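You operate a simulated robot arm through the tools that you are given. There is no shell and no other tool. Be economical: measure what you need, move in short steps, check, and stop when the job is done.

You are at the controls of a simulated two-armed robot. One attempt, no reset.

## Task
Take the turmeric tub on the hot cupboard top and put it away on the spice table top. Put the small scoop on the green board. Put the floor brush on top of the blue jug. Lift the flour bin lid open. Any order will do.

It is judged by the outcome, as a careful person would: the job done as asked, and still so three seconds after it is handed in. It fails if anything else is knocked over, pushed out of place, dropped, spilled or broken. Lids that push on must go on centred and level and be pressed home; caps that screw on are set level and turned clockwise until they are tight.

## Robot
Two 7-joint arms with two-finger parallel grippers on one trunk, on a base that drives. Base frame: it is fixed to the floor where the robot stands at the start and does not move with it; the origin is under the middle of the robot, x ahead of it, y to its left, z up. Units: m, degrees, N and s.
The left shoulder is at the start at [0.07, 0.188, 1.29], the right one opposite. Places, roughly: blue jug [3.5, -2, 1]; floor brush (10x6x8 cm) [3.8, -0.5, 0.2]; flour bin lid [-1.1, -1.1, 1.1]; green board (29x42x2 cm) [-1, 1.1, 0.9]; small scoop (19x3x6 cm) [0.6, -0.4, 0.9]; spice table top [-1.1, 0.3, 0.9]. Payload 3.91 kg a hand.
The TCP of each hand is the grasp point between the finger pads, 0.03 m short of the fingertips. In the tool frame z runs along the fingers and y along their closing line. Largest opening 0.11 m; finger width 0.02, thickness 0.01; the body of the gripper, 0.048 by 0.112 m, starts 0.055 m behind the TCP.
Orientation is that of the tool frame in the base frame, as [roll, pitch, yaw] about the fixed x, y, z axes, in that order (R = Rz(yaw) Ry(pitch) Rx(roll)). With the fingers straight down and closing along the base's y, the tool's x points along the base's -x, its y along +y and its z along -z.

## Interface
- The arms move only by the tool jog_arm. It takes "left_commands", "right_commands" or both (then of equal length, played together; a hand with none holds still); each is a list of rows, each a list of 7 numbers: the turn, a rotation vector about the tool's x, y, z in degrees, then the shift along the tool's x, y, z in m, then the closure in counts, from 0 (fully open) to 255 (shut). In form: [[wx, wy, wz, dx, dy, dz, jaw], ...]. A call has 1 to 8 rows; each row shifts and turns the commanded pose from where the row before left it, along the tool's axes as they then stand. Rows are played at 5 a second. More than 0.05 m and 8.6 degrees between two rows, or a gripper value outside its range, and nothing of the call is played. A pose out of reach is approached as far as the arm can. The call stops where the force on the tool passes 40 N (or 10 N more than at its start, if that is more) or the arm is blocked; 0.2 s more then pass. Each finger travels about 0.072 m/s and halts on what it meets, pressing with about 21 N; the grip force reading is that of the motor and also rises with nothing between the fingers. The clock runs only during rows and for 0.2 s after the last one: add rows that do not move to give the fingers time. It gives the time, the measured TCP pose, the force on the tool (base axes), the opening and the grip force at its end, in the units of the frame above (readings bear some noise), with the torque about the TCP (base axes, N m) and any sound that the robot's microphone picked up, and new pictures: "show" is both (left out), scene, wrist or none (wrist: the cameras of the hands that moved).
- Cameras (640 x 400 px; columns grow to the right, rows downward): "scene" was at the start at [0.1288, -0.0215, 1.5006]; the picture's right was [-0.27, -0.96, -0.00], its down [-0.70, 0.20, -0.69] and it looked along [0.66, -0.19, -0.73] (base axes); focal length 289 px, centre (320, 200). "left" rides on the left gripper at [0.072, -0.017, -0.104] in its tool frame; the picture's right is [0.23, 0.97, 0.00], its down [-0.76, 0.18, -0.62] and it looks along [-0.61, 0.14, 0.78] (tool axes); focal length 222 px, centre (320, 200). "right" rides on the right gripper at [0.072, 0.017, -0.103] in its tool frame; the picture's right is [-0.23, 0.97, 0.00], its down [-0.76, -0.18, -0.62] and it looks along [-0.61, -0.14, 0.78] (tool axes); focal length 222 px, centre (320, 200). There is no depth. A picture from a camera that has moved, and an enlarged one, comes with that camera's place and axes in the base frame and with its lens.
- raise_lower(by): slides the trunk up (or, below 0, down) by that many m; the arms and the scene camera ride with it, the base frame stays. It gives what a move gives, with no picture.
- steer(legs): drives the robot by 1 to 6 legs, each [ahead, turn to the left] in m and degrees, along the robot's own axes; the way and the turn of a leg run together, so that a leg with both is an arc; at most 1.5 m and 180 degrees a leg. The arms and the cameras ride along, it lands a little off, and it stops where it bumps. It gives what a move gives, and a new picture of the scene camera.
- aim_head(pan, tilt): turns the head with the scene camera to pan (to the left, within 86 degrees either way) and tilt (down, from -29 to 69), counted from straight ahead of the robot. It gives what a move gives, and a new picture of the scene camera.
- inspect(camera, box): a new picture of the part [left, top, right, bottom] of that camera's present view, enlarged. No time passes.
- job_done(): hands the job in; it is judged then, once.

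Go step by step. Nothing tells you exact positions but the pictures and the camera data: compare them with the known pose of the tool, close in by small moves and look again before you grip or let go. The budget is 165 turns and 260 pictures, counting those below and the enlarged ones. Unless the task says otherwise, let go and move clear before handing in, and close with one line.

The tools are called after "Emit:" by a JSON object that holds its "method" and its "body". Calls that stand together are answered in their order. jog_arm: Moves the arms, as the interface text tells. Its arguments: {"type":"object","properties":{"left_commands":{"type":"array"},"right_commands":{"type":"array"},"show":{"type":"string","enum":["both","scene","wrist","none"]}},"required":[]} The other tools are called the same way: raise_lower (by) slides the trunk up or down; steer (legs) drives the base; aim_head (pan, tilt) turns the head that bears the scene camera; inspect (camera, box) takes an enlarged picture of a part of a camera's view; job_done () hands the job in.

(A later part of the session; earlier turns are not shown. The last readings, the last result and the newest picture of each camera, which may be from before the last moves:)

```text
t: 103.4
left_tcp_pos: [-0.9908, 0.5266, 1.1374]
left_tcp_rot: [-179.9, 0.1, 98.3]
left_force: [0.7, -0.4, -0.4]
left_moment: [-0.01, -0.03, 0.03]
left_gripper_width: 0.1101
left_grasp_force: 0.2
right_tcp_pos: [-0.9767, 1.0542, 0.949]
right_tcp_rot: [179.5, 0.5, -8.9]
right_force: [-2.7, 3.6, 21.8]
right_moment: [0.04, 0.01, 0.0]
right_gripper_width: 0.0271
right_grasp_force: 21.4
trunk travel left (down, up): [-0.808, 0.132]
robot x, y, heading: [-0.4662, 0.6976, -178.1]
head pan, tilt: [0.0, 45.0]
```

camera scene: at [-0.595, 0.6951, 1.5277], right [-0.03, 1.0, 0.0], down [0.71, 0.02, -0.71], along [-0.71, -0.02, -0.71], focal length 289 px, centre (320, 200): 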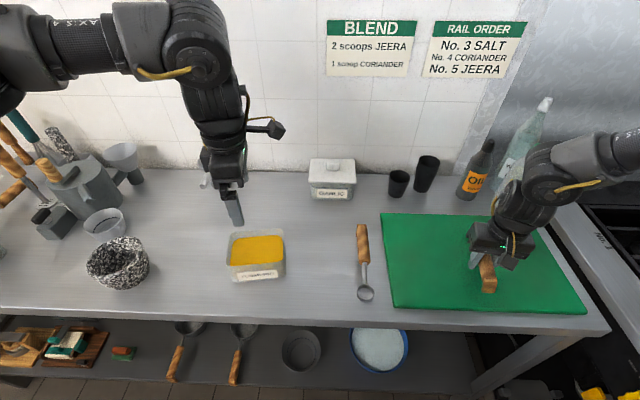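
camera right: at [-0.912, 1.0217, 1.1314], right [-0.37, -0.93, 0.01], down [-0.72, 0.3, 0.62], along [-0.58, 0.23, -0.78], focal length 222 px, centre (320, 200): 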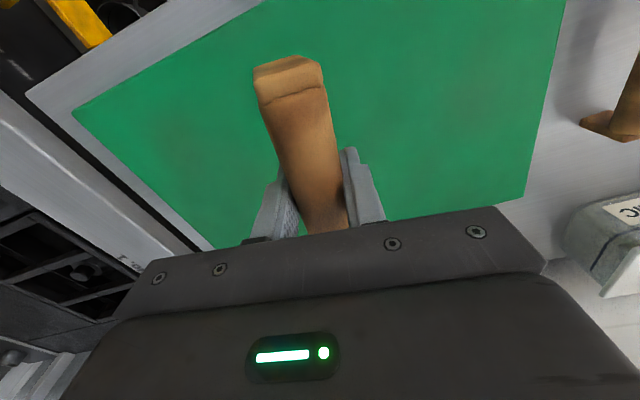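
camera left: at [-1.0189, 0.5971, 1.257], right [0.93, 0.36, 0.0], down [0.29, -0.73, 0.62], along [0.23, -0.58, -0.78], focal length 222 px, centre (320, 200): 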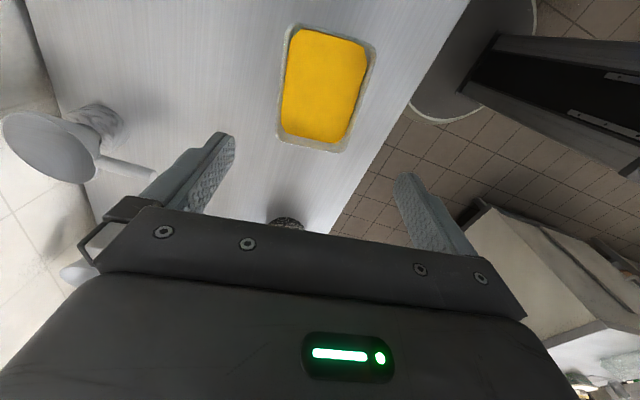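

The scoop is resting on the board. I'll ease up 2 mm, open, and raise.

Emit:
{"method": "raise_lower", "body": {"by": 0.002}}

Emit:
{"method": "jog_arm", "body": {"right_commands": [[0, 0, 0, 0, 0, 0, 130], [0, 0, 0, 0, 0, 0, 130], [0, 0, 0, 0, 0, 0, 130]], "show": "none"}}

Emit:
{"method": "raise_lower", "body": {"by": 0.12}}

Emit:
{"method": "inspect", "body": {"camera": "scene", "box": [0, 0, 640, 400]}}

Emit:
{"method": "inspect", "body": {"camera": "right", "box": [0, 0, 640, 400]}}

```text
t: 103.9
left_tcp_pos: [-0.9923, 0.526, 1.1378]
left_tcp_rot: [179.9, 0.0, 98.3]
left_force: [0.0, 0.3, -0.6]
left_moment: [0.0, 0.03, -0.03]
left_gripper_width: 0.1101
left_grasp_force: 0.0
right_tcp_pos: [-0.9771, 1.0525, 0.9496]
right_tcp_rot: [179.6, 0.3, -8.9]
right_force: [-4.5, 0.6, 12.4]
right_moment: [-0.01, 0.13, -0.01]
right_gripper_width: 0.0275
right_grasp_force: 21.1
trunk travel left (down, up): [-0.81, 0.13]
robot x, y, heading: [-0.4639, 0.6982, -178.0]
head pan, tilt: [0.0, 45.0]
```

```text
t: 104.7
left_tcp_pos: [-0.9922, 0.5276, 1.1382]
left_tcp_rot: [-180.0, 0.0, 98.3]
left_force: [0.2, 0.0, 0.6]
left_moment: [0.0, -0.01, 0.03]
left_gripper_width: 0.1098
left_grasp_force: 0.1
right_tcp_pos: [-0.9772, 1.0544, 0.9491]
right_tcp_rot: [179.4, 0.2, -8.9]
right_force: [0.2, -0.6, 0.6]
right_moment: [0.02, 0.01, -0.03]
right_gripper_width: 0.0538
right_grasp_force: 0.0
trunk travel left (down, up): [-0.81, 0.13]
robot x, y, heading: [-0.4625, 0.699, -178.3]
head pan, tilt: [0.0, 45.0]
```

```text
t: 106.2
left_tcp_pos: [-0.9927, 0.5276, 1.2569]
left_tcp_rot: [179.9, 0.0, 98.3]
left_force: [-0.1, -0.3, 0.9]
left_moment: [-0.02, 0.03, -0.04]
left_gripper_width: 0.1102
left_grasp_force: 0.1
right_tcp_pos: [-0.977, 1.0539, 1.0688]
right_tcp_rot: [179.4, 0.2, -9.0]
right_force: [0.1, 0.7, -0.3]
right_moment: [0.03, 0.04, 0.01]
right_gripper_width: 0.0542
right_grasp_force: 0.0
trunk travel left (down, up): [-0.93, 0.01]
robot x, y, heading: [-0.4633, 0.7012, -178.0]
head pan, tilt: [0.0, 45.0]
```

```text
1.00 times, centred on (320, 200) of scene
camera zoom: at [-0.5962, 0.6946, 1.6326], right [-0.03, 1.0, 0.0], down [0.71, 0.02, -0.71], along [-0.71, -0.02, -0.71], focal length 289 px, centre (320, 200)
```

zoom: 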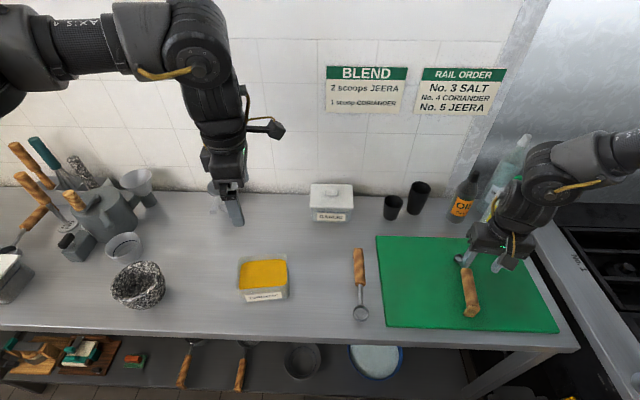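

```text
1.00 times, centred on (320, 200) of right
camera zoom: at [-0.9077, 1.0265, 1.1725], right [-0.38, -0.93, 0.01], down [-0.72, 0.3, 0.62], along [-0.58, 0.23, -0.78], focal length 222 px, centre (320, 200)
```

zoom: 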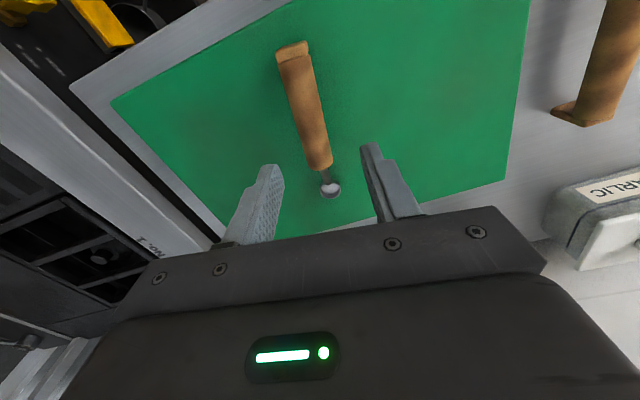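

The scoop lies fully on the green board and the tub is standing. I'll back away and drive to the flour bin, looking on the way.

Emit:
{"method": "steer", "body": {"legs": [[-0.25, 0], [0, 90], [1.2, 0]]}}

Emit:
{"method": "aim_head", "body": {"pan": -60, "tilt": 25}}

```text
t: 117.4
left_tcp_pos: [0.0278, -0.9791, 1.259]
left_tcp_rot: [-180.0, 0.0, -170.2]
left_force: [0.2, -0.1, -0.6]
left_moment: [0.0, 0.01, -0.02]
left_gripper_width: 0.11
left_grasp_force: 0.0
right_tcp_pos: [-0.4987, -0.978, 1.0689]
right_tcp_rot: [179.5, 0.2, 82.5]
right_force: [-0.2, -0.2, 0.3]
right_moment: [0.01, 0.0, 0.02]
right_gripper_width: 0.0539
right_grasp_force: 0.0
trunk travel left (down, up): [-0.93, 0.01]
robot x, y, heading: [-0.1598, -0.4595, -86.7]
head pan, tilt: [0.0, 45.0]
camera scene: at [-0.1478, -0.5879, 1.6328], right [-1.0, -0.06, 0.0], down [-0.04, 0.71, -0.71], along [0.04, -0.71, -0.71], focal length 289 px, centre (320, 200)
```

scene: 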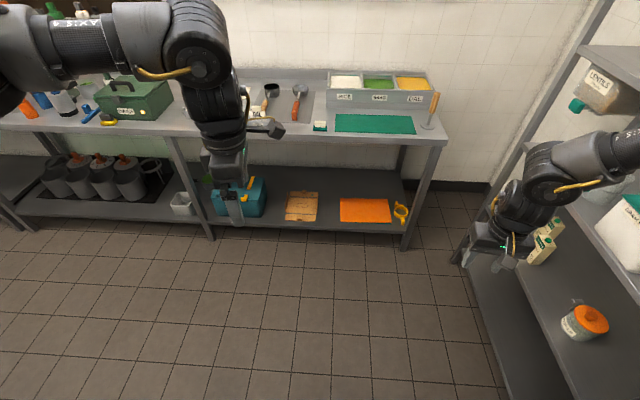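

```text
t: 118.7
left_tcp_pos: [0.028, -0.9805, 1.2578]
left_tcp_rot: [179.9, 0.0, -170.3]
left_force: [-0.3, 0.3, 0.5]
left_moment: [0.01, -0.01, -0.02]
left_gripper_width: 0.11
left_grasp_force: 0.1
right_tcp_pos: [-0.4995, -0.978, 1.0706]
right_tcp_rot: [179.6, 0.2, 82.6]
right_force: [0.1, -1.6, -0.2]
right_moment: [0.0, 0.0, -0.01]
right_gripper_width: 0.0539
right_grasp_force: 0.2
trunk travel left (down, up): [-0.93, 0.01]
robot x, y, heading: [-0.1584, -0.4587, -86.5]
head pan, tilt: [-60.0, 25.0]
camera scene: at [-0.2294, -0.5585, 1.6633], right [-0.55, 0.83, 0.0], down [0.35, 0.23, -0.91], along [-0.76, -0.5, -0.42], focal length 289 px, centre (320, 200)
```

scene: 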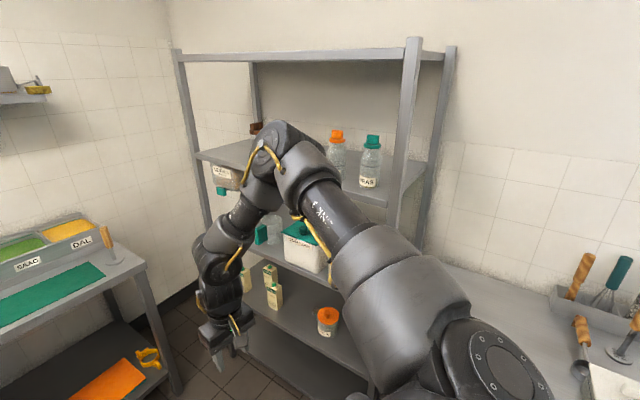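

The flour bins with green lids stand on a mid shelf of the rack, with another shelf above. I'll drive to face the rack and look closely.

Emit:
{"method": "steer", "body": {"legs": [[0.55, 0], [0, -93]]}}

Emit:
{"method": "aim_head", "body": {"pan": 0, "tilt": 25}}

```text
t: 125.7
left_tcp_pos: [-0.6445, -1.195, 1.2571]
left_tcp_rot: [180.0, 0.1, 100.0]
left_force: [0.6, -0.1, 0.5]
left_moment: [-0.01, 0.01, 0.03]
left_gripper_width: 0.1101
left_grasp_force: 0.0
right_tcp_pos: [-0.6427, -0.6669, 1.0702]
right_tcp_rot: [179.5, 0.1, -7.4]
right_force: [1.9, 0.2, -0.6]
right_moment: [-0.01, -0.02, 0.01]
right_gripper_width: 0.0539
right_grasp_force: 0.1
trunk travel left (down, up): [-0.93, 0.01]
robot x, y, heading: [-0.1212, -1.0058, -176.8]
head pan, tilt: [-60.0, 25.0]
camera scene: at [-0.2223, -0.934, 1.6633], right [0.83, 0.55, 0.0], down [0.23, -0.35, -0.91], along [-0.5, 0.76, -0.42], focal length 289 px, centre (320, 200)
```

scene: 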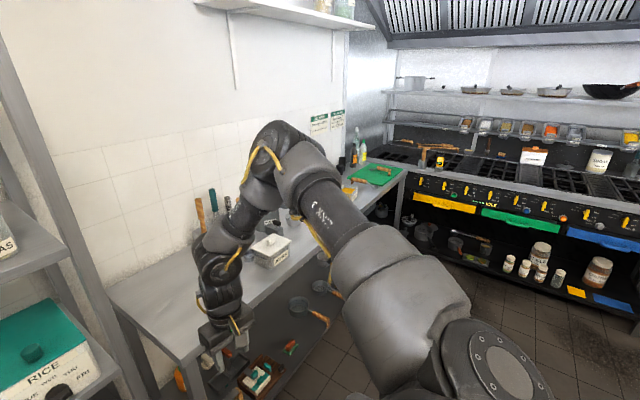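

```text
t: 127.0
left_tcp_pos: [-0.6439, -1.1939, 1.2591]
left_tcp_rot: [-180.0, 0.0, 99.9]
left_force: [-0.7, -0.4, -0.1]
left_moment: [0.0, -0.03, -0.02]
left_gripper_width: 0.1101
left_grasp_force: 0.1
right_tcp_pos: [-0.6441, -0.6658, 1.0687]
right_tcp_rot: [179.5, 0.2, -7.3]
right_force: [0.5, 0.2, 0.4]
right_moment: [0.02, -0.03, 0.0]
right_gripper_width: 0.054
right_grasp_force: 0.0
trunk travel left (down, up): [-0.93, 0.01]
robot x, y, heading: [-0.1219, -1.0089, -176.6]
head pan, tilt: [0.0, 25.0]
camera scene: at [-0.2633, -1.0159, 1.6633], right [-0.06, 1.0, 0.0], down [0.42, 0.03, -0.91], along [-0.9, -0.06, -0.42], focal length 289 px, centre (320, 200)
```

scene: 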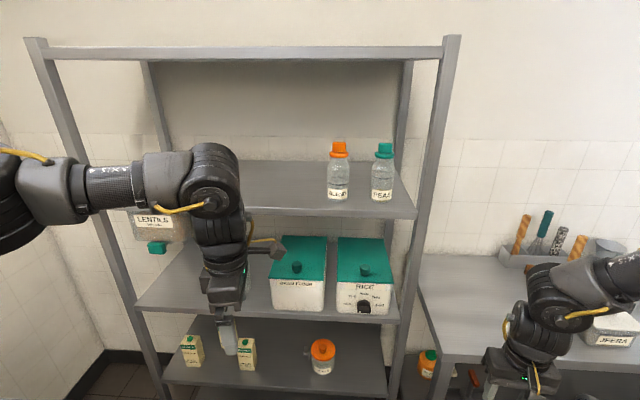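

Emit:
{"method": "inspect", "body": {"camera": "scene", "box": [240, 210, 420, 330]}}

Emit:
{"method": "jog_arm", "body": {"left_commands": [[0, 0, 8.5, 0, 0, 0, 0], [0, 0, 8.5, 0, 0, 0, 0], [0, 0, 8.5, 0, 0, 0, 0], [0, 0, 8.5, 0, 0, 0, 0], [0, 0, 8.5, 0, 0, 0, 0], [0, 0, 8.5, 0, 0, 0, 0], [0, 0, 8.5, 0, 0, 0, 0], [0, 0, 8.5, 0, 0, 0, 0]], "show": "none"}}

```text
3.33 times, centred on (330, 270) of scene
camera zoom: at [-0.2633, -1.0159, 1.6633], right [-0.06, 1.0, 0.0], down [0.42, 0.03, -0.91], along [-0.9, -0.06, -0.42], focal length 964 px, centre (287, -33)
```

zoom: 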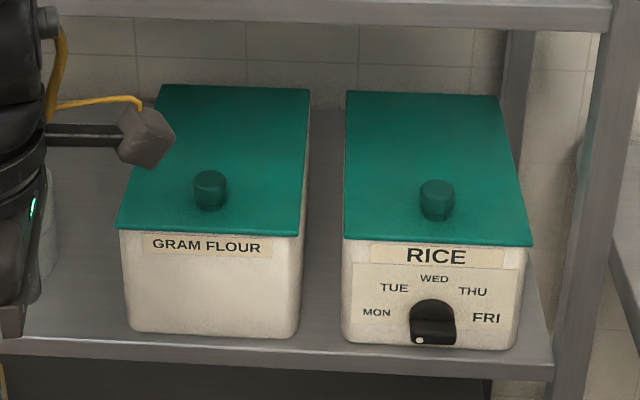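

```text
t: 128.8
left_tcp_pos: [-0.6441, -1.1935, 1.2584]
left_tcp_rot: [180.0, 0.0, 31.8]
left_force: [0.1, -0.7, -0.2]
left_moment: [0.0, 0.0, 0.0]
left_gripper_width: 0.1101
left_grasp_force: 0.0
right_tcp_pos: [-0.6426, -0.6654, 1.0699]
right_tcp_rot: [179.5, 0.2, -7.3]
right_force: [-0.2, 0.0, -0.8]
right_moment: [-0.03, 0.01, 0.05]
right_gripper_width: 0.0538
right_grasp_force: 0.1
trunk travel left (down, up): [-0.93, 0.01]
robot x, y, heading: [-0.1237, -1.0096, -176.3]
head pan, tilt: [0.0, 25.0]
```

The gram flour bin is the left one, with a small knob near its front edge and a shelf about 0.2 m above. I'll bring the left hand back to its natural yaw and start pitching it forward, and pull the right hand in.

Emit:
{"method": "jog_arm", "body": {"left_commands": [[0, 0, 8.5, 0, 0, 0, 120], [0, 0, 8.5, 0, 0, 0, 120], [0, 0, 8.5, 0, 0, 0, 120], [0, 0, 2.5, 0, 0, 0, 120], [0, -8.5, 0, 0, 0, 0, 120], [0, -8.5, 0, 0, 0, 0, 120], [0, -8.5, 0, 0, 0, 0, 120], [0, -8.5, 0, 0, 0, 0, 120]], "right_commands": [[0, 0, 0, 0.02, 0, -0.01, 80], [0, 0, 0, 0.02, 0, -0.01, 80], [0, 0, 0, 0.02, 0, -0.01, 80], [0, 0, 0, 0.02, 0, -0.01, 80], [0, 0, 0, 0.02, 0, -0.01, 80], [0, 0, 0, 0.02, 0, -0.01, 80], [0, 0, 0, 0.02, 0, -0.01, 80], [0, 0, 0, 0.02, 0, -0.01, 80]], "show": "wrist"}}

Emit:
{"method": "inspect", "body": {"camera": "scene", "box": [0, 0, 640, 400]}}

```text
t: 130.6
left_tcp_pos: [-0.626, -1.1726, 1.2573]
left_tcp_rot: [-179.8, 34.0, 4.0]
left_force: [0.0, -0.3, 0.4]
left_moment: [0.0, -0.02, -0.01]
left_gripper_width: 0.0579
left_grasp_force: 0.0
left hand out of reach, approached as far as the arm can: row 3, 4
right_tcp_pos: [-0.5227, -0.6737, 1.131]
right_tcp_rot: [179.5, 0.0, -7.1]
right_force: [-1.0, -0.7, -1.1]
right_moment: [0.04, -0.04, 0.01]
right_gripper_width: 0.0755
right_grasp_force: 0.0
right hand out of reach, approached as far as the arm can: row 6, 7, 8
trunk travel left (down, up): [-0.93, 0.01]
robot x, y, heading: [-0.1251, -1.0083, -176.6]
head pan, tilt: [0.0, 25.0]
camera right: at [-0.452, -0.6996, 1.2341], right [-0.35, -0.94, 0.01], down [-0.73, 0.28, 0.62], along [-0.59, 0.21, -0.78], focal length 222 px, centre (320, 200)
camera left: at [-0.509, -1.1485, 1.3023], right [0.25, -0.96, -0.13], down [-0.27, -0.2, 0.94], along [-0.93, -0.2, -0.31], focal length 222 px, centre (320, 200)
```

right: 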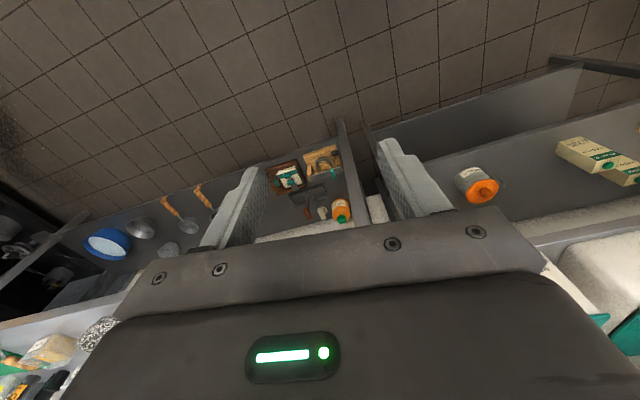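
left: 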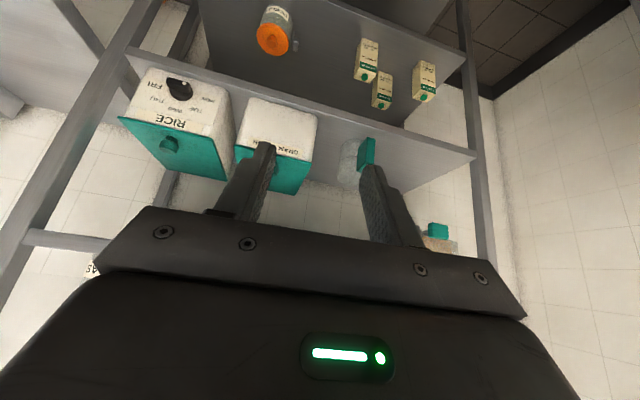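

```text
1.00 times, centred on (320, 200) of scene
camera zoom: at [-0.2642, -1.02, 1.6632], right [-0.06, 1.0, 0.0], down [0.42, 0.03, -0.91], along [-0.9, -0.06, -0.42], focal length 289 px, centre (320, 200)
```

zoom: 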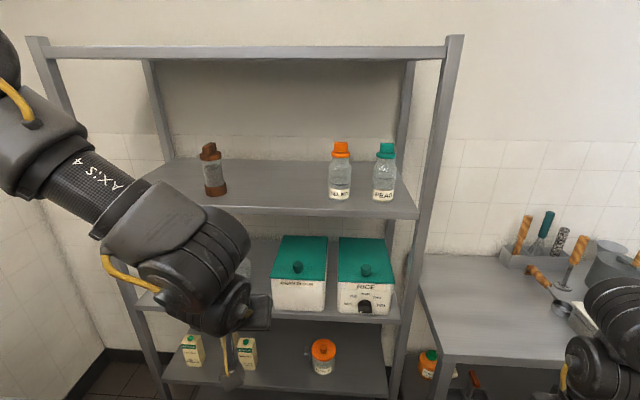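

I'll lower the trunk by 0.25 to compare the view from a second height and fix the knob and shelf heights.

Emit:
{"method": "raise_lower", "body": {"by": -0.25}}

Emit:
{"method": "inspect", "body": {"camera": "scene", "box": [220, 120, 440, 260]}}

Emit:
{"method": "inspect", "body": {"camera": "scene", "box": [0, 0, 640, 400]}}

```text
t: 133.2
left_tcp_pos: [-0.6254, -1.1698, 1.0091]
left_tcp_rot: [-180.0, 34.0, 3.9]
left_force: [-0.6, 0.3, 0.6]
left_moment: [-0.04, 0.0, 0.01]
left_gripper_width: 0.0584
left_grasp_force: 0.1
right_tcp_pos: [-0.5215, -0.6714, 0.8794]
right_tcp_rot: [179.4, 0.1, -7.1]
right_force: [0.4, -0.2, 1.0]
right_moment: [0.02, 0.03, -0.04]
right_gripper_width: 0.0754
right_grasp_force: 0.0
trunk travel left (down, up): [-0.68, 0.26]
robot x, y, heading: [-0.1219, -1.004, -176.5]
head pan, tilt: [0.0, 25.0]
```

```text
2.86 times, centred on (330, 190) of scene
camera zoom: at [-0.2631, -1.0158, 1.4133], right [-0.06, 1.0, 0.0], down [0.42, 0.03, -0.91], along [-0.9, -0.06, -0.42], focal length 827 px, centre (291, 229)
```

zoom: 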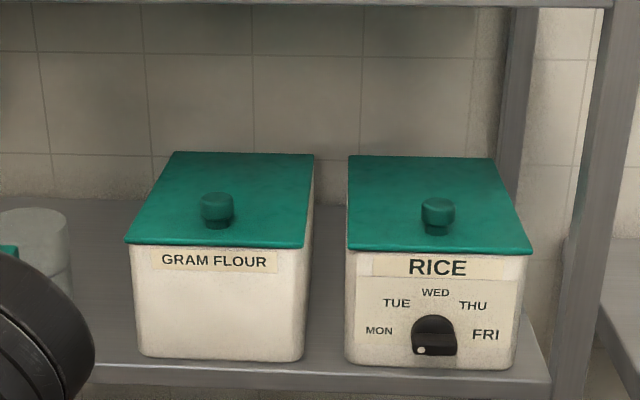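

```text
1.00 times, centred on (320, 200) of scene
camera zoom: at [-0.2631, -1.0158, 1.4133], right [-0.06, 1.0, 0.0], down [0.42, 0.03, -0.91], along [-0.9, -0.06, -0.42], focal length 289 px, centre (320, 200)
```

zoom: 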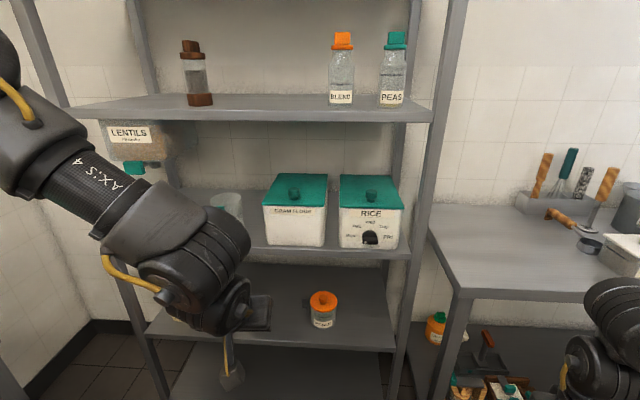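

Triangulated: the knob is at [-0.977, -1.135, 1.10], the hinge edge at x≈-1.187, z≈1.075, and the upper shelf's underside is at z≈1.30. I'll pitch the left hand nearly horizontal, raise the right hand clear, then shift the base.

Emit:
{"method": "jog_arm", "body": {"left_commands": [[0, -7, 0, 0, 0, 0, 80], [0, -7, 0, 0, 0, 0, 80], [0, -7, 0, 0, 0, 0, 80], [0, -7, 0, 0, 0, 0, 80], [0, -7, 0, 0, 0, 0, 80], [0, -7, 0, 0, 0, 0, 80], [0, -7, 0, 0, 0, 0, 80], [0, -4, 0, 0, 0, 0, 80]], "right_commands": [[0, 0, 0, 0, 0, -0.02, 80], [0, 0, 0, 0, 0, -0.02, 80], [0, 0, 0, 0, 0, -0.02, 80], [0, 0, 0, 0, 0, -0.02, 80], [0, 0, 0, 0, 0, -0.02, 80], [0, 0, 0, 0, 0, -0.02, 80], [0, 0, 0, 0, 0, -0.02, 80], [0, 0, 0, 0, 0, -0.02, 80]], "show": "none"}}

Emit:
{"method": "steer", "body": {"legs": [[0, -40], [0.2, 0], [0, 40]]}}

```text
t: 135.0
left_tcp_pos: [-0.7328, -1.1327, 1.1027]
left_tcp_rot: [-170.3, 85.2, 15.5]
left_force: [-0.4, 0.0, 0.9]
left_moment: [0.0, 0.0, -0.04]
left_gripper_width: 0.0757
left_grasp_force: 0.1
left hand out of reach, approached as far as the arm can: row 5, 6, 7, 8
right_tcp_pos: [-0.5207, -0.6665, 1.0201]
right_tcp_rot: [179.4, 0.2, -6.9]
right_force: [-0.2, -0.6, 0.1]
right_moment: [0.03, 0.0, 0.0]
right_gripper_width: 0.0756
right_grasp_force: 0.0
right hand out of reach, approached as far as the arm can: row 1, 2, 4
trunk travel left (down, up): [-0.68, 0.26]
robot x, y, heading: [-0.1236, -1.0134, -176.6]
head pan, tilt: [0.0, 25.0]
```

```text
t: 140.3
left_tcp_pos: [-0.892, -1.0021, 1.1133]
left_tcp_rot: [-161.0, 85.7, 23.9]
left_force: [0.2, 0.1, 0.3]
left_moment: [0.0, -0.02, 0.03]
left_gripper_width: 0.0756
left_grasp_force: 0.0
right_tcp_pos: [-0.6726, -0.5403, 1.0174]
right_tcp_rot: [179.2, 0.2, -7.7]
right_force: [0.5, 0.3, -0.7]
right_moment: [-0.02, 0.03, 0.03]
right_gripper_width: 0.0756
right_grasp_force: 0.1
trunk travel left (down, up): [-0.68, 0.26]
robot x, y, heading: [-0.2834, -0.8901, -177.3]
head pan, tilt: [0.0, 25.0]
camera scene: at [-0.4196, -0.8948, 1.4133], right [-0.05, 1.0, 0.0], down [0.42, 0.02, -0.91], along [-0.91, -0.04, -0.42], focal length 289 px, centre (320, 200)
```

scene: 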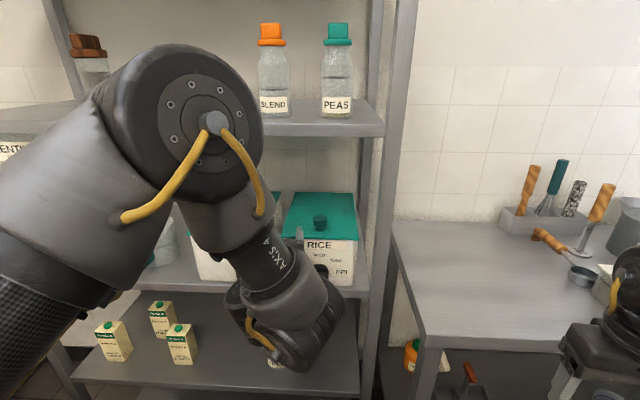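

The left hand is horizontal with its camera underneath, which suits the low shelf. I'll slide it sideways in front of the flour bin's knob, keeping back a little.

Emit:
{"method": "jog_arm", "body": {"left_commands": [[0, 0, 0, 0, 0, -0.02, 110], [0, 0, 0, 0.001, 0.022, 0, 110], [0, 0, 0, 0.001, 0.022, 0, 110], [0, 0, 0, 0.001, 0.022, 0, 110], [0, 0, 0, 0.001, 0.022, 0, 110], [0, 0, 0, 0.001, 0.022, 0, 110], [0, 0, 0, 0.001, 0.022, 0, 110], [0, 0, 0, 0, 0, 0, 110]], "show": "both"}}

```text
t: 142.1
left_tcp_pos: [-0.8899, -1.1233, 1.133]
left_tcp_rot: [-162.5, 85.5, 22.3]
left_force: [-1.0, 0.0, -0.7]
left_moment: [0.03, 0.01, 0.05]
left_gripper_width: 0.0626
left_grasp_force: 0.1
left hand out of reach, approached as far as the arm can: row 1, 2, 3, 4, 5
right_tcp_pos: [-0.6733, -0.5403, 1.0182]
right_tcp_rot: [179.2, 0.1, -7.7]
right_force: [0.5, 0.5, 0.5]
right_moment: [0.01, -0.03, 0.01]
right_gripper_width: 0.0755
right_grasp_force: 0.1
trunk travel left (down, up): [-0.68, 0.26]
robot x, y, heading: [-0.2844, -0.8831, -177.3]
head pan, tilt: [0.0, 25.0]
camera scene: at [-0.4196, -0.8941, 1.4133], right [-0.05, 1.0, 0.0], down [0.42, 0.02, -0.91], along [-0.91, -0.04, -0.42], focal length 289 px, centre (320, 200)
camera left: at [-0.7834, -1.0956, 1.0684], right [0.1, -0.96, -0.25], down [0.58, -0.15, 0.8], along [-0.81, -0.22, 0.54], focal length 222 px, centre (320, 200)
```

scene: 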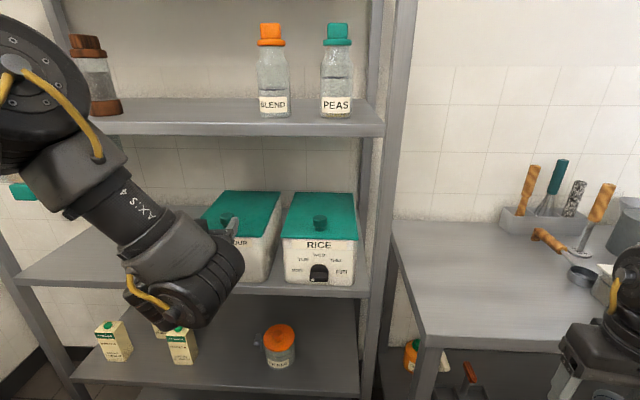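
left: 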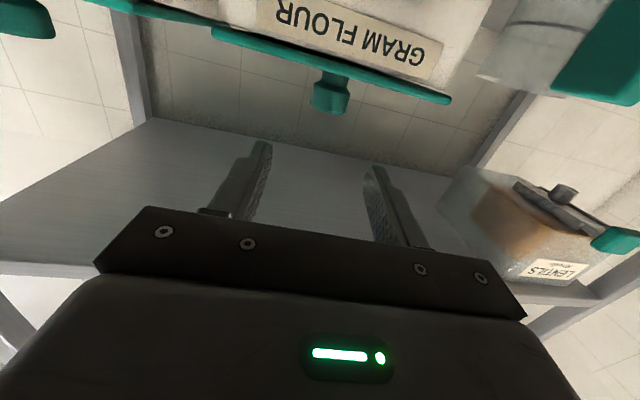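

The wrist view confirms the knob at about [-0.977, -1.13, 1.095]. I'll come down to its height and go half way in.

Emit:
{"method": "jog_arm", "body": {"left_commands": [[0, 0, 0, 0.014, 0.003, 0, 110], [0, 0, 0, 0.014, 0.003, 0, 110], [0, 0, 0, 0, 0, 0.015, 110], [0, 0, 0, 0, 0, 0.015, 110], [0, 0, 0, 0, 0, 0, 110]], "show": "both"}}

Emit:
{"method": "inspect", "body": {"camera": "scene", "box": [180, 170, 340, 290]}}

```text
t: 143.3
left_tcp_pos: [-0.9303, -1.1352, 1.1073]
left_tcp_rot: [-161.1, 85.8, 23.7]
left_force: [0.8, -0.3, -0.5]
left_moment: [0.01, 0.01, 0.0]
left_gripper_width: 0.0625
left_grasp_force: 0.0
left hand out of reach, approached as far as the arm can: row 1, 2
right_tcp_pos: [-0.6728, -0.5399, 1.0172]
right_tcp_rot: [179.2, 0.1, -7.7]
right_force: [-0.1, 0.1, 0.4]
right_moment: [0.0, -0.01, 0.0]
right_gripper_width: 0.0754
right_grasp_force: 0.0
trunk travel left (down, up): [-0.68, 0.26]
robot x, y, heading: [-0.2756, -0.8895, -176.9]
head pan, tilt: [0.0, 25.0]
camera scene: at [-0.4195, -0.8944, 1.4133], right [-0.05, 1.0, 0.0], down [0.42, 0.02, -0.91], along [-0.91, -0.04, -0.42], focal length 289 px, centre (320, 200)
camera left: at [-0.8241, -1.107, 1.042], right [0.1, -0.96, -0.25], down [0.58, -0.15, 0.8], along [-0.81, -0.22, 0.55], focal length 222 px, centre (320, 200)
```

scene: 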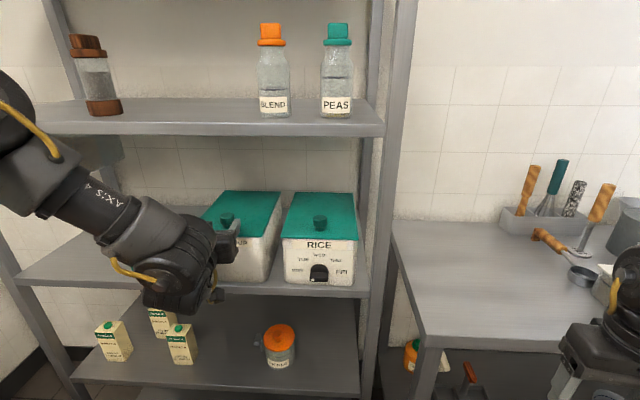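
left: 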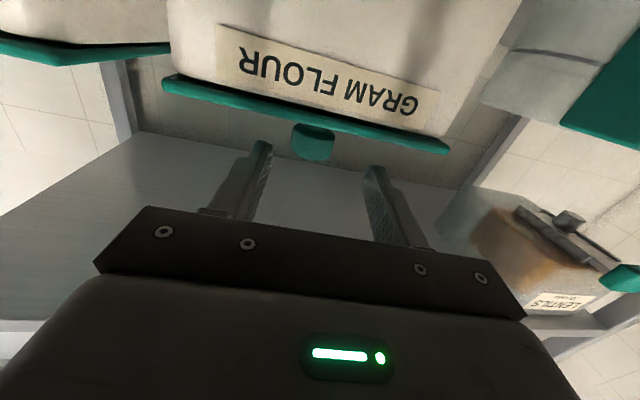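

```text
3.33 times, centred on (260, 230) of scene
camera zoom: at [-0.4195, -0.8944, 1.4133], right [-0.05, 1.0, 0.0], down [0.42, 0.02, -0.91], along [-0.91, -0.04, -0.42], focal length 964 px, centre (520, 100)
```

zoom: 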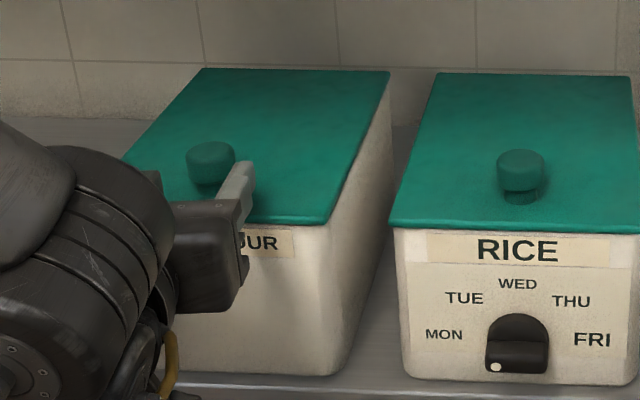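

The knob lies between the fingers, and the fingers clear the lid. I'll go forward 3.5 cm and close on it.

Emit:
{"method": "jog_arm", "body": {"left_commands": [[0, 0, 0, 0.003, -0.002, 0.018, 110], [0, 0, 0, 0.002, -0.001, 0.018, 110], [0, 0, 0, 0, 0, 0, 200], [0, 0, 0, 0, 0, 0, 200], [0, 0, 0, 0, 0, 0, 200], [0, 0, 0, 0, 0, 0, 200], [0, 0, 0, 0, 0, 0, 200]], "show": "both"}}

Emit:
{"method": "inspect", "body": {"camera": "scene", "box": [180, 170, 340, 290]}}

```text
t: 144.9
left_tcp_pos: [-0.9597, -1.1304, 1.0994]
left_tcp_rot: [-159.8, 85.8, 25.6]
left_force: [-0.9, -17.8, 3.8]
left_moment: [-1.07, -0.06, 0.43]
left_gripper_width: 0.0314
left_grasp_force: 44.8
left hand out of reach, approached as far as the arm can: row 2
right_tcp_pos: [-0.674, -0.543, 1.0187]
right_tcp_rot: [179.3, 0.1, -7.7]
right_force: [1.2, 0.0, 0.4]
right_moment: [0.01, 0.0, -0.04]
right_gripper_width: 0.0756
right_grasp_force: 0.1
trunk travel left (down, up): [-0.68, 0.26]
robot x, y, heading: [-0.2747, -0.8905, -177.2]
head pan, tilt: [0.0, 25.0]
camera scene: at [-0.4194, -0.8991, 1.4133], right [-0.05, 1.0, 0.0], down [0.42, 0.02, -0.91], along [-0.91, -0.04, -0.42], focal length 289 px, centre (320, 200)
camera left: at [-0.8525, -1.1015, 1.0354], right [0.1, -0.96, -0.25], down [0.59, -0.14, 0.8], along [-0.8, -0.23, 0.55], focal length 222 px, centre (320, 200)
```

scene: 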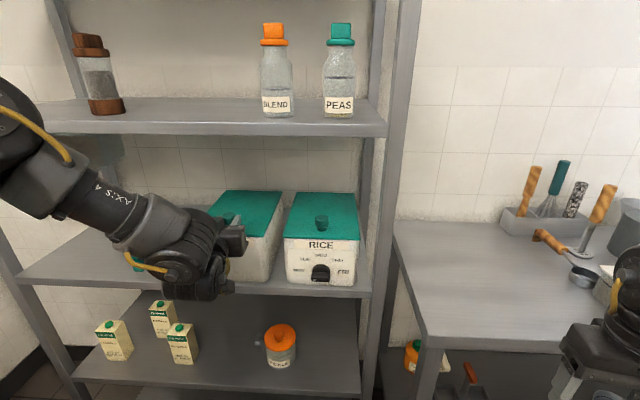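
left: 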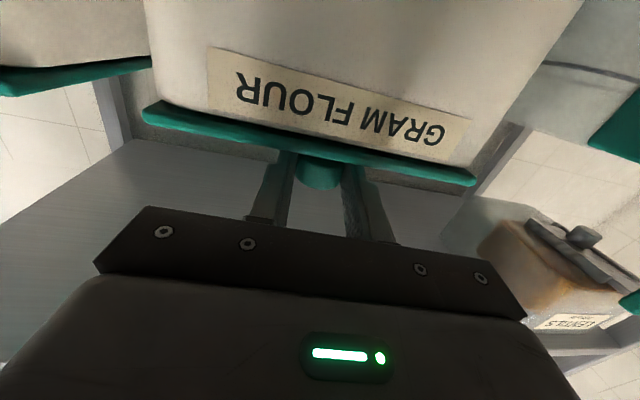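

```text
3.33 times, centred on (260, 230) of scene
camera zoom: at [-0.4194, -0.8991, 1.4133], right [-0.05, 1.0, 0.0], down [0.42, 0.02, -0.91], along [-0.91, -0.04, -0.42], focal length 964 px, centre (520, 100)
```

zoom: 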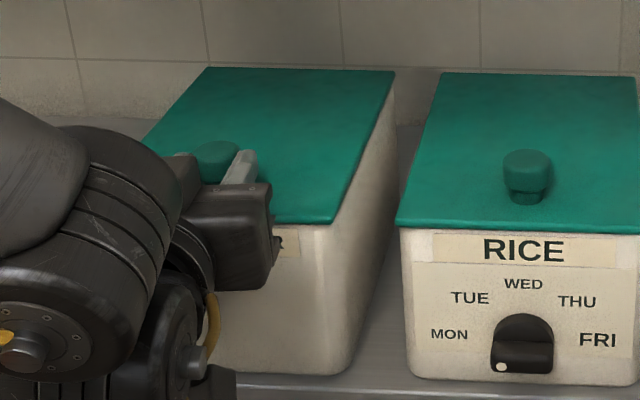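

The knob is gripped, slightly off centre. I'll relieve the side load and lift along the hinge arc to about 16°.

Emit:
{"method": "jog_arm", "body": {"left_commands": [[0, 0, 0, 0, 0.003, 0, 200], [0, 0, 0, -0.0145, 0, 0.0025, 200], [0, 0, 0, -0.0145, 0, 0.0025, 200], [0, 0, 0, -0.014, 0, 0.0045, 200], [0, 0, 0, -0.014, 0, 0.0045, 200], [0, 0, 0, 0, 0, 0, 200]], "show": "both"}}

Emit:
{"method": "inspect", "body": {"camera": "scene", "box": [160, 110, 360, 290]}}

```text
t: 146.3
left_tcp_pos: [-0.968, -1.129, 1.1485]
left_tcp_rot: [-160.8, 85.5, 24.7]
left_force: [-8.8, -38.1, -10.4]
left_moment: [-0.49, -1.29, 0.78]
left_gripper_width: 0.0314
left_grasp_force: 44.8
left hand out of reach, approached as far as the arm can: row 2, 3, 4, 5
right_tcp_pos: [-0.6757, -0.5484, 1.0196]
right_tcp_rot: [179.7, 0.0, -7.6]
right_force: [-0.4, 0.1, -0.2]
right_moment: [-0.02, 0.02, 0.02]
right_gripper_width: 0.0756
right_grasp_force: 0.1
trunk travel left (down, up): [-0.68, 0.26]
robot x, y, heading: [-0.2785, -0.89, -177.3]
head pan, tilt: [0.0, 25.0]
camera scene: at [-0.4234, -0.9057, 1.4128], right [-0.05, 1.0, 0.01], down [0.42, 0.03, -0.9], along [-0.9, -0.04, -0.43], focal length 289 px, centre (320, 200)
camera left: at [-0.8616, -1.1007, 1.0859], right [0.11, -0.96, -0.25], down [0.58, -0.14, 0.8], along [-0.81, -0.23, 0.54], focal length 222 px, centre (320, 200)
```

scene: 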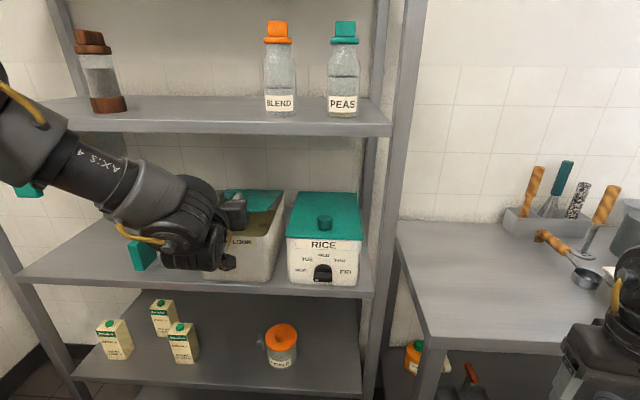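
left: 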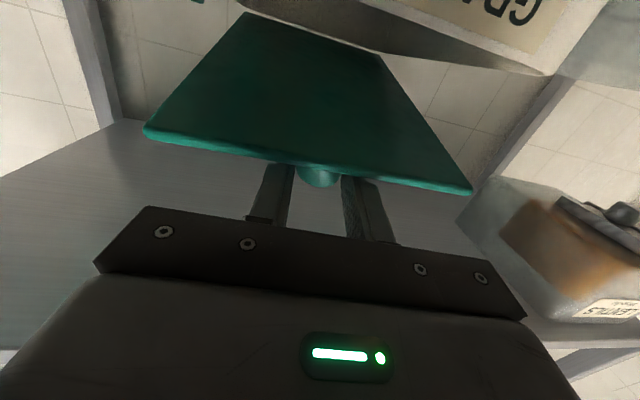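

```text
2.22 times, centred on (260, 200) of scene
camera zoom: at [-0.4234, -0.9057, 1.4128], right [-0.05, 1.0, 0.01], down [0.42, 0.03, -0.9], along [-0.9, -0.04, -0.43], focal length 643 px, centre (453, 200)
```

zoom: 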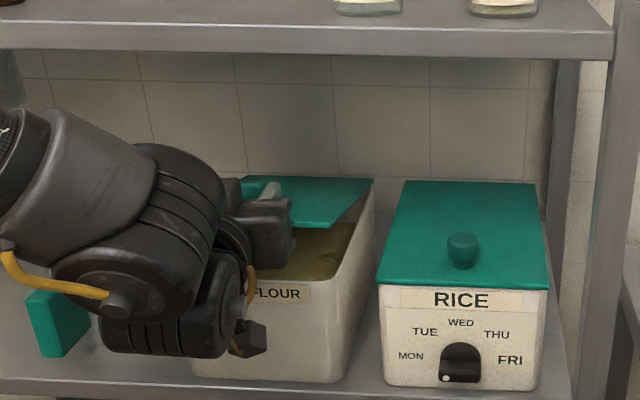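

The lid is hinged at the back and open about 16°. There is a side load because the arm is at its limit, so I'll relieve it before going on.

Emit:
{"method": "jog_arm", "body": {"left_commands": [[0, 0, 0, 0, 0.006, 0, 200], [0, 0, 0, 0, 0, 0, 200]], "show": "none"}}

```text
t: 146.9
left_tcp_pos: [-0.9671, -1.1303, 1.15]
left_tcp_rot: [-159.8, 85.6, 25.5]
left_force: [-26.1, -29.1, -7.8]
left_moment: [-0.85, 0.6, 0.33]
left_gripper_width: 0.0315
left_grasp_force: 45.7
left hand out of reach, approached as far as the arm can: row 1
right_tcp_pos: [-0.6775, -0.5478, 1.0177]
right_tcp_rot: [179.6, -0.2, -7.6]
right_force: [-0.2, -0.4, 0.3]
right_moment: [0.02, -0.03, 0.0]
right_gripper_width: 0.0755
right_grasp_force: 0.0
trunk travel left (down, up): [-0.68, 0.26]
robot x, y, heading: [-0.2801, -0.889, -177.1]
head pan, tilt: [0.0, 25.0]
```

I'll use small base and trunk moves instead, since the arm is at a limit: first a tiny left turn to take off the side load.

Emit:
{"method": "steer", "body": {"legs": [[0, 0.6]]}}

```text
t: 147.6
left_tcp_pos: [-0.9658, -1.1276, 1.1482]
left_tcp_rot: [-160.8, 85.4, 24.8]
left_force: [-33.9, -5.7, -11.5]
left_moment: [-0.59, 0.1, -0.17]
left_gripper_width: 0.0314
left_grasp_force: 44.9
right_tcp_pos: [-0.6832, -0.5476, 1.0159]
right_tcp_rot: [179.4, -0.4, -7.0]
right_force: [0.1, 0.1, -0.2]
right_moment: [0.02, -0.03, 0.02]
right_gripper_width: 0.0757
right_grasp_force: 0.1
trunk travel left (down, up): [-0.68, 0.26]
robot x, y, heading: [-0.2774, -0.8891, -176.6]
head pan, tilt: [0.0, 25.0]
camera scene: at [-0.4293, -0.8987, 1.4121], right [-0.06, 1.0, 0.0], down [0.43, 0.03, -0.9], along [-0.9, -0.05, -0.43], focal length 289 px, centre (320, 200)
```

scene: 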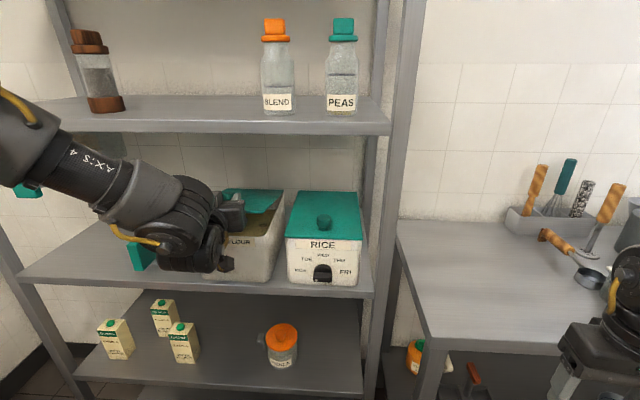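

The side load is gone. The knob now pulls the hand forward, so I'll move the base slightly forward and then the trunk up.

Emit:
{"method": "steer", "body": {"legs": [[0.015, 0]]}}

Emit:
{"method": "raise_lower", "body": {"by": 0.03}}

```text
t: 148.4
left_tcp_pos: [-0.9687, -1.1298, 1.1561]
left_tcp_rot: [-159.1, 85.9, 26.4]
left_force: [20.3, -3.3, 0.0]
left_moment: [-0.91, -1.24, 0.12]
left_gripper_width: 0.0317
left_grasp_force: 44.3
right_tcp_pos: [-0.6889, -0.5463, 1.0196]
right_tcp_rot: [179.2, 0.3, -7.0]
right_force: [0.2, 0.1, -0.4]
right_moment: [0.0, -0.04, 0.0]
right_gripper_width: 0.0755
right_grasp_force: 0.0
trunk travel left (down, up): [-0.68, 0.26]
robot x, y, heading: [-0.2932, -0.8922, -176.7]
head pan, tilt: [0.0, 25.0]
camera scene: at [-0.4299, -0.8987, 1.4138], right [-0.06, 1.0, 0.0], down [0.42, 0.03, -0.91], along [-0.91, -0.05, -0.42], focal length 289 px, centre (320, 200)
```

scene: 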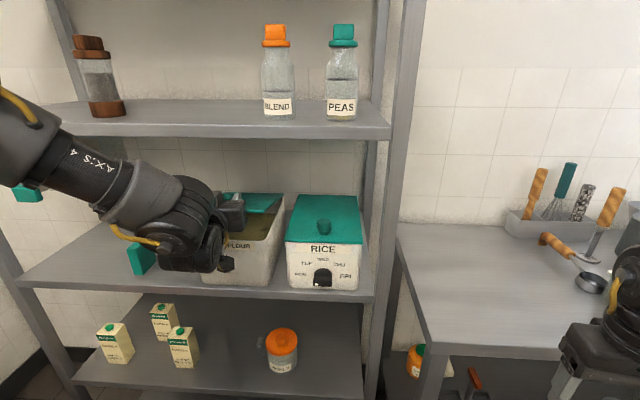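

```text
t: 149.1
left_tcp_pos: [-0.9794, -1.1292, 1.1794]
left_tcp_rot: [-163.5, 85.3, 22.2]
left_force: [-14.9, -1.1, -16.1]
left_moment: [-0.91, -1.65, -0.22]
left_gripper_width: 0.0316
left_grasp_force: 44.6
right_tcp_pos: [-0.6972, -0.546, 1.0465]
right_tcp_rot: [179.3, -0.2, -7.1]
right_force: [-0.2, -0.7, -0.3]
right_moment: [0.0, -0.03, 0.0]
right_gripper_width: 0.0756
right_grasp_force: 0.0
trunk travel left (down, up): [-0.71, 0.23]
robot x, y, heading: [-0.2911, -0.892, -176.8]
head pan, tilt: [0.0, 25.0]
```

That works, at about 22°. I'll continue with alternating forward and up.

Emit:
{"method": "steer", "body": {"legs": [[0.018, 0]]}}

Emit:
{"method": "raise_lower", "body": {"by": 0.028}}

Emit:
{"method": "steer", "body": {"legs": [[0.02, 0]]}}

Emit:
{"method": "raise_lower", "body": {"by": 0.022}}

Emit:
{"method": "inspect", "body": {"camera": "left", "box": [0, 0, 640, 400]}}

```text
t: 149.9
left_tcp_pos: [-0.9886, -1.1299, 1.1901]
left_tcp_rot: [-156.0, 86.3, 29.5]
left_force: [8.9, -3.8, 12.2]
left_moment: [-0.51, 1.59, -0.45]
left_gripper_width: 0.0319
left_grasp_force: 44.8
right_tcp_pos: [-0.7073, -0.5471, 1.0495]
right_tcp_rot: [179.2, 0.1, -7.2]
right_force: [-0.3, 0.0, 0.2]
right_moment: [0.0, -0.02, -0.01]
right_gripper_width: 0.0756
right_grasp_force: 0.1
trunk travel left (down, up): [-0.71, 0.23]
robot x, y, heading: [-0.3149, -0.8948, -176.3]
head pan, tilt: [0.0, 25.0]
camera scene: at [-0.4482, -0.8987, 1.444], right [-0.06, 1.0, 0.0], down [0.42, 0.02, -0.91], along [-0.91, -0.05, -0.42], focal length 289 px, centre (320, 200)
```

scene: 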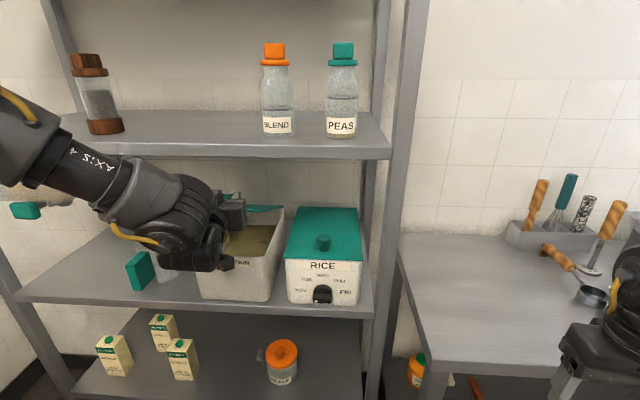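

```text
t: 150.7
left_tcp_pos: [-0.9935, -1.1297, 1.2146]
left_tcp_rot: [-157.1, 86.0, 28.5]
left_force: [-5.1, 2.3, -4.3]
left_moment: [0.0, -0.09, -0.01]
left_gripper_width: 0.0302
left_grasp_force: 26.8
right_tcp_pos: [-0.7122, -0.5469, 1.075]
right_tcp_rot: [179.2, -0.1, -7.1]
right_force: [-0.3, 0.3, -0.3]
right_moment: [0.04, 0.0, 0.01]
right_gripper_width: 0.0756
right_grasp_force: 0.1
trunk travel left (down, up): [-0.738, 0.202]
robot x, y, heading: [-0.312, -0.8877, -176.2]
head pan, tilt: [0.0, 25.0]
```

```text
t: 151.6
left_tcp_pos: [-1.004, -1.1288, 1.2265]
left_tcp_rot: [-144.3, 87.2, 41.1]
left_force: [19.4, 2.0, 10.3]
left_moment: [-0.21, -0.84, -0.01]
left_gripper_width: 0.0301
left_grasp_force: 44.4
right_tcp_pos: [-0.7255, -0.5485, 1.0769]
right_tcp_rot: [179.1, 0.3, -6.9]
right_force: [0.2, 0.3, 0.7]
right_moment: [-0.03, 0.01, -0.04]
right_gripper_width: 0.0754
right_grasp_force: 0.0
trunk travel left (down, up): [-0.738, 0.202]
robot x, y, heading: [-0.3339, -0.8943, -176.4]
head pan, tilt: [0.0, 25.0]
stopped in leg 1: the force on the tool passed its limit (the readings are from after the stop); the commanded pose is now the measured one
camera scene: at [-0.4646, -0.8992, 1.4719], right [-0.06, 1.0, 0.0], down [0.42, 0.03, -0.91], along [-0.91, -0.06, -0.42], focal length 289 px, centre (320, 200)
```

scene: 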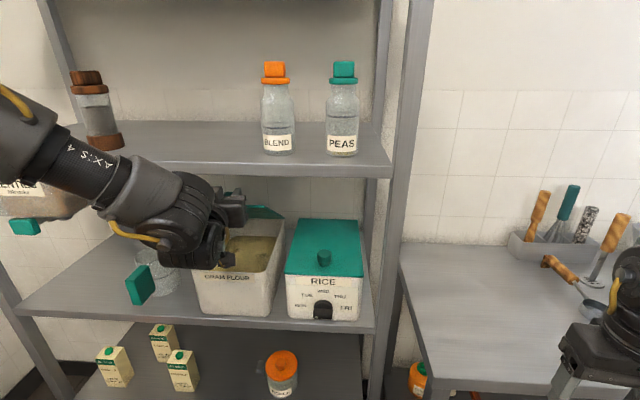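

```text
t: 152.3
left_tcp_pos: [-1.0086, -1.1312, 1.2466]
left_tcp_rot: [-146.4, 87.1, 39.3]
left_force: [0.7, 0.6, 0.4]
left_moment: [-0.01, -0.04, 0.02]
left_gripper_width: 0.0235
left_grasp_force: 0.0
right_tcp_pos: [-0.7275, -0.5493, 1.0979]
right_tcp_rot: [179.2, 0.3, -6.9]
right_force: [0.8, -0.3, -0.6]
right_moment: [0.05, 0.01, -0.01]
right_gripper_width: 0.0755
right_grasp_force: 0.1
trunk travel left (down, up): [-0.76, 0.18]
robot x, y, heading: [-0.3312, -0.8957, -176.5]
head pan, tilt: [0.0, 25.0]
```

```text
1.00 times, centred on (320, 200) of left
camera zoom: at [-0.9046, -1.1014, 1.1787], right [0.1, -0.96, -0.25], down [0.61, -0.14, 0.78], along [-0.79, -0.24, 0.57], focal length 222 px, centre (320, 200)
```

zoom: 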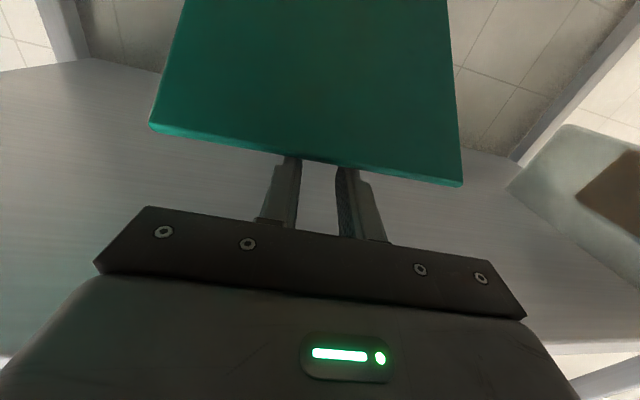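

The fingers slipped off the knob, but the lid seems to be staying up by itself. I'll look.

Emit:
{"method": "inspect", "body": {"camera": "scene", "box": [160, 130, 360, 290]}}

Emit:
{"method": "jog_arm", "body": {"left_commands": [[0, 0, 0, 0, 0, 0, 210], [0, 0, 0, 0, 0, 0, 230]], "show": "both"}}

```text
2.50 times, centred on (260, 210) of scene
camera zoom: at [-0.469, -0.8995, 1.4937], right [-0.06, 1.0, 0.0], down [0.42, 0.02, -0.91], along [-0.91, -0.05, -0.42], focal length 723 px, centre (470, 175)
```

zoom: 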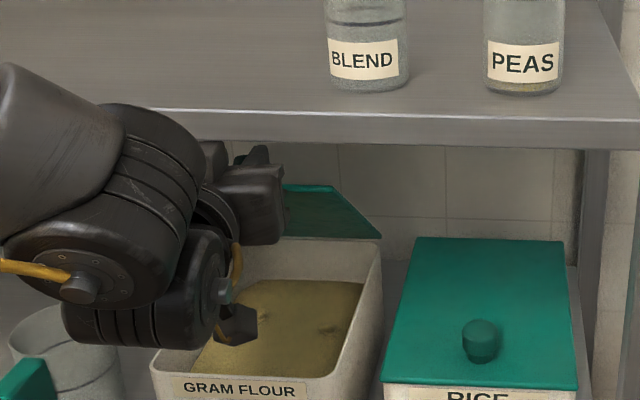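

```text
t: 152.9
left_tcp_pos: [-1.0098, -1.1296, 1.2458]
left_tcp_rot: [-146.6, 87.1, 39.0]
left_force: [4.1, 3.9, 4.4]
left_moment: [0.08, 0.12, -0.12]
left_gripper_width: 0.0154
left_grasp_force: 4.5
right_tcp_pos: [-0.7282, -0.5491, 1.0974]
right_tcp_rot: [179.1, 0.2, -7.0]
right_force: [0.4, 0.3, 0.6]
right_moment: [-0.02, 0.0, -0.01]
right_gripper_width: 0.0757
right_grasp_force: 0.1
trunk travel left (down, up): [-0.76, 0.18]
robot x, y, heading: [-0.3317, -0.8886, -176.5]
head pan, tilt: [0.0, 25.0]
camera scene: at [-0.4699, -0.8994, 1.4935], right [-0.06, 1.0, 0.0], down [0.42, 0.02, -0.91], along [-0.91, -0.05, -0.42], focal length 289 px, centre (320, 200)
camera left: at [-0.9048, -1.1001, 1.1783], right [0.1, -0.96, -0.26], down [0.61, -0.14, 0.78], along [-0.79, -0.23, 0.57], focal length 222 px, centre (320, 200)
```

scene: 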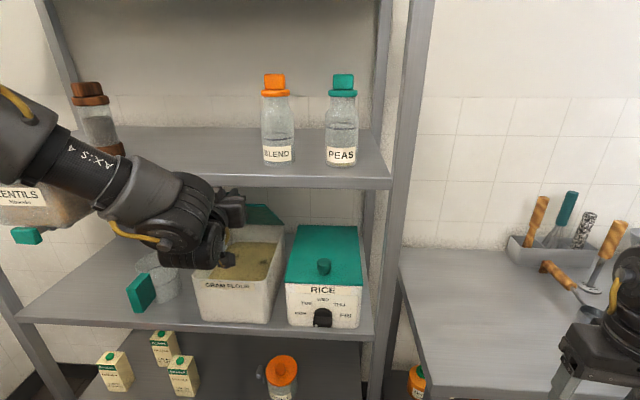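
left: 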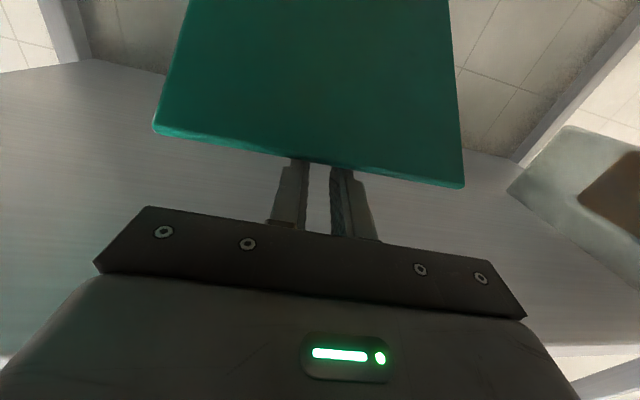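

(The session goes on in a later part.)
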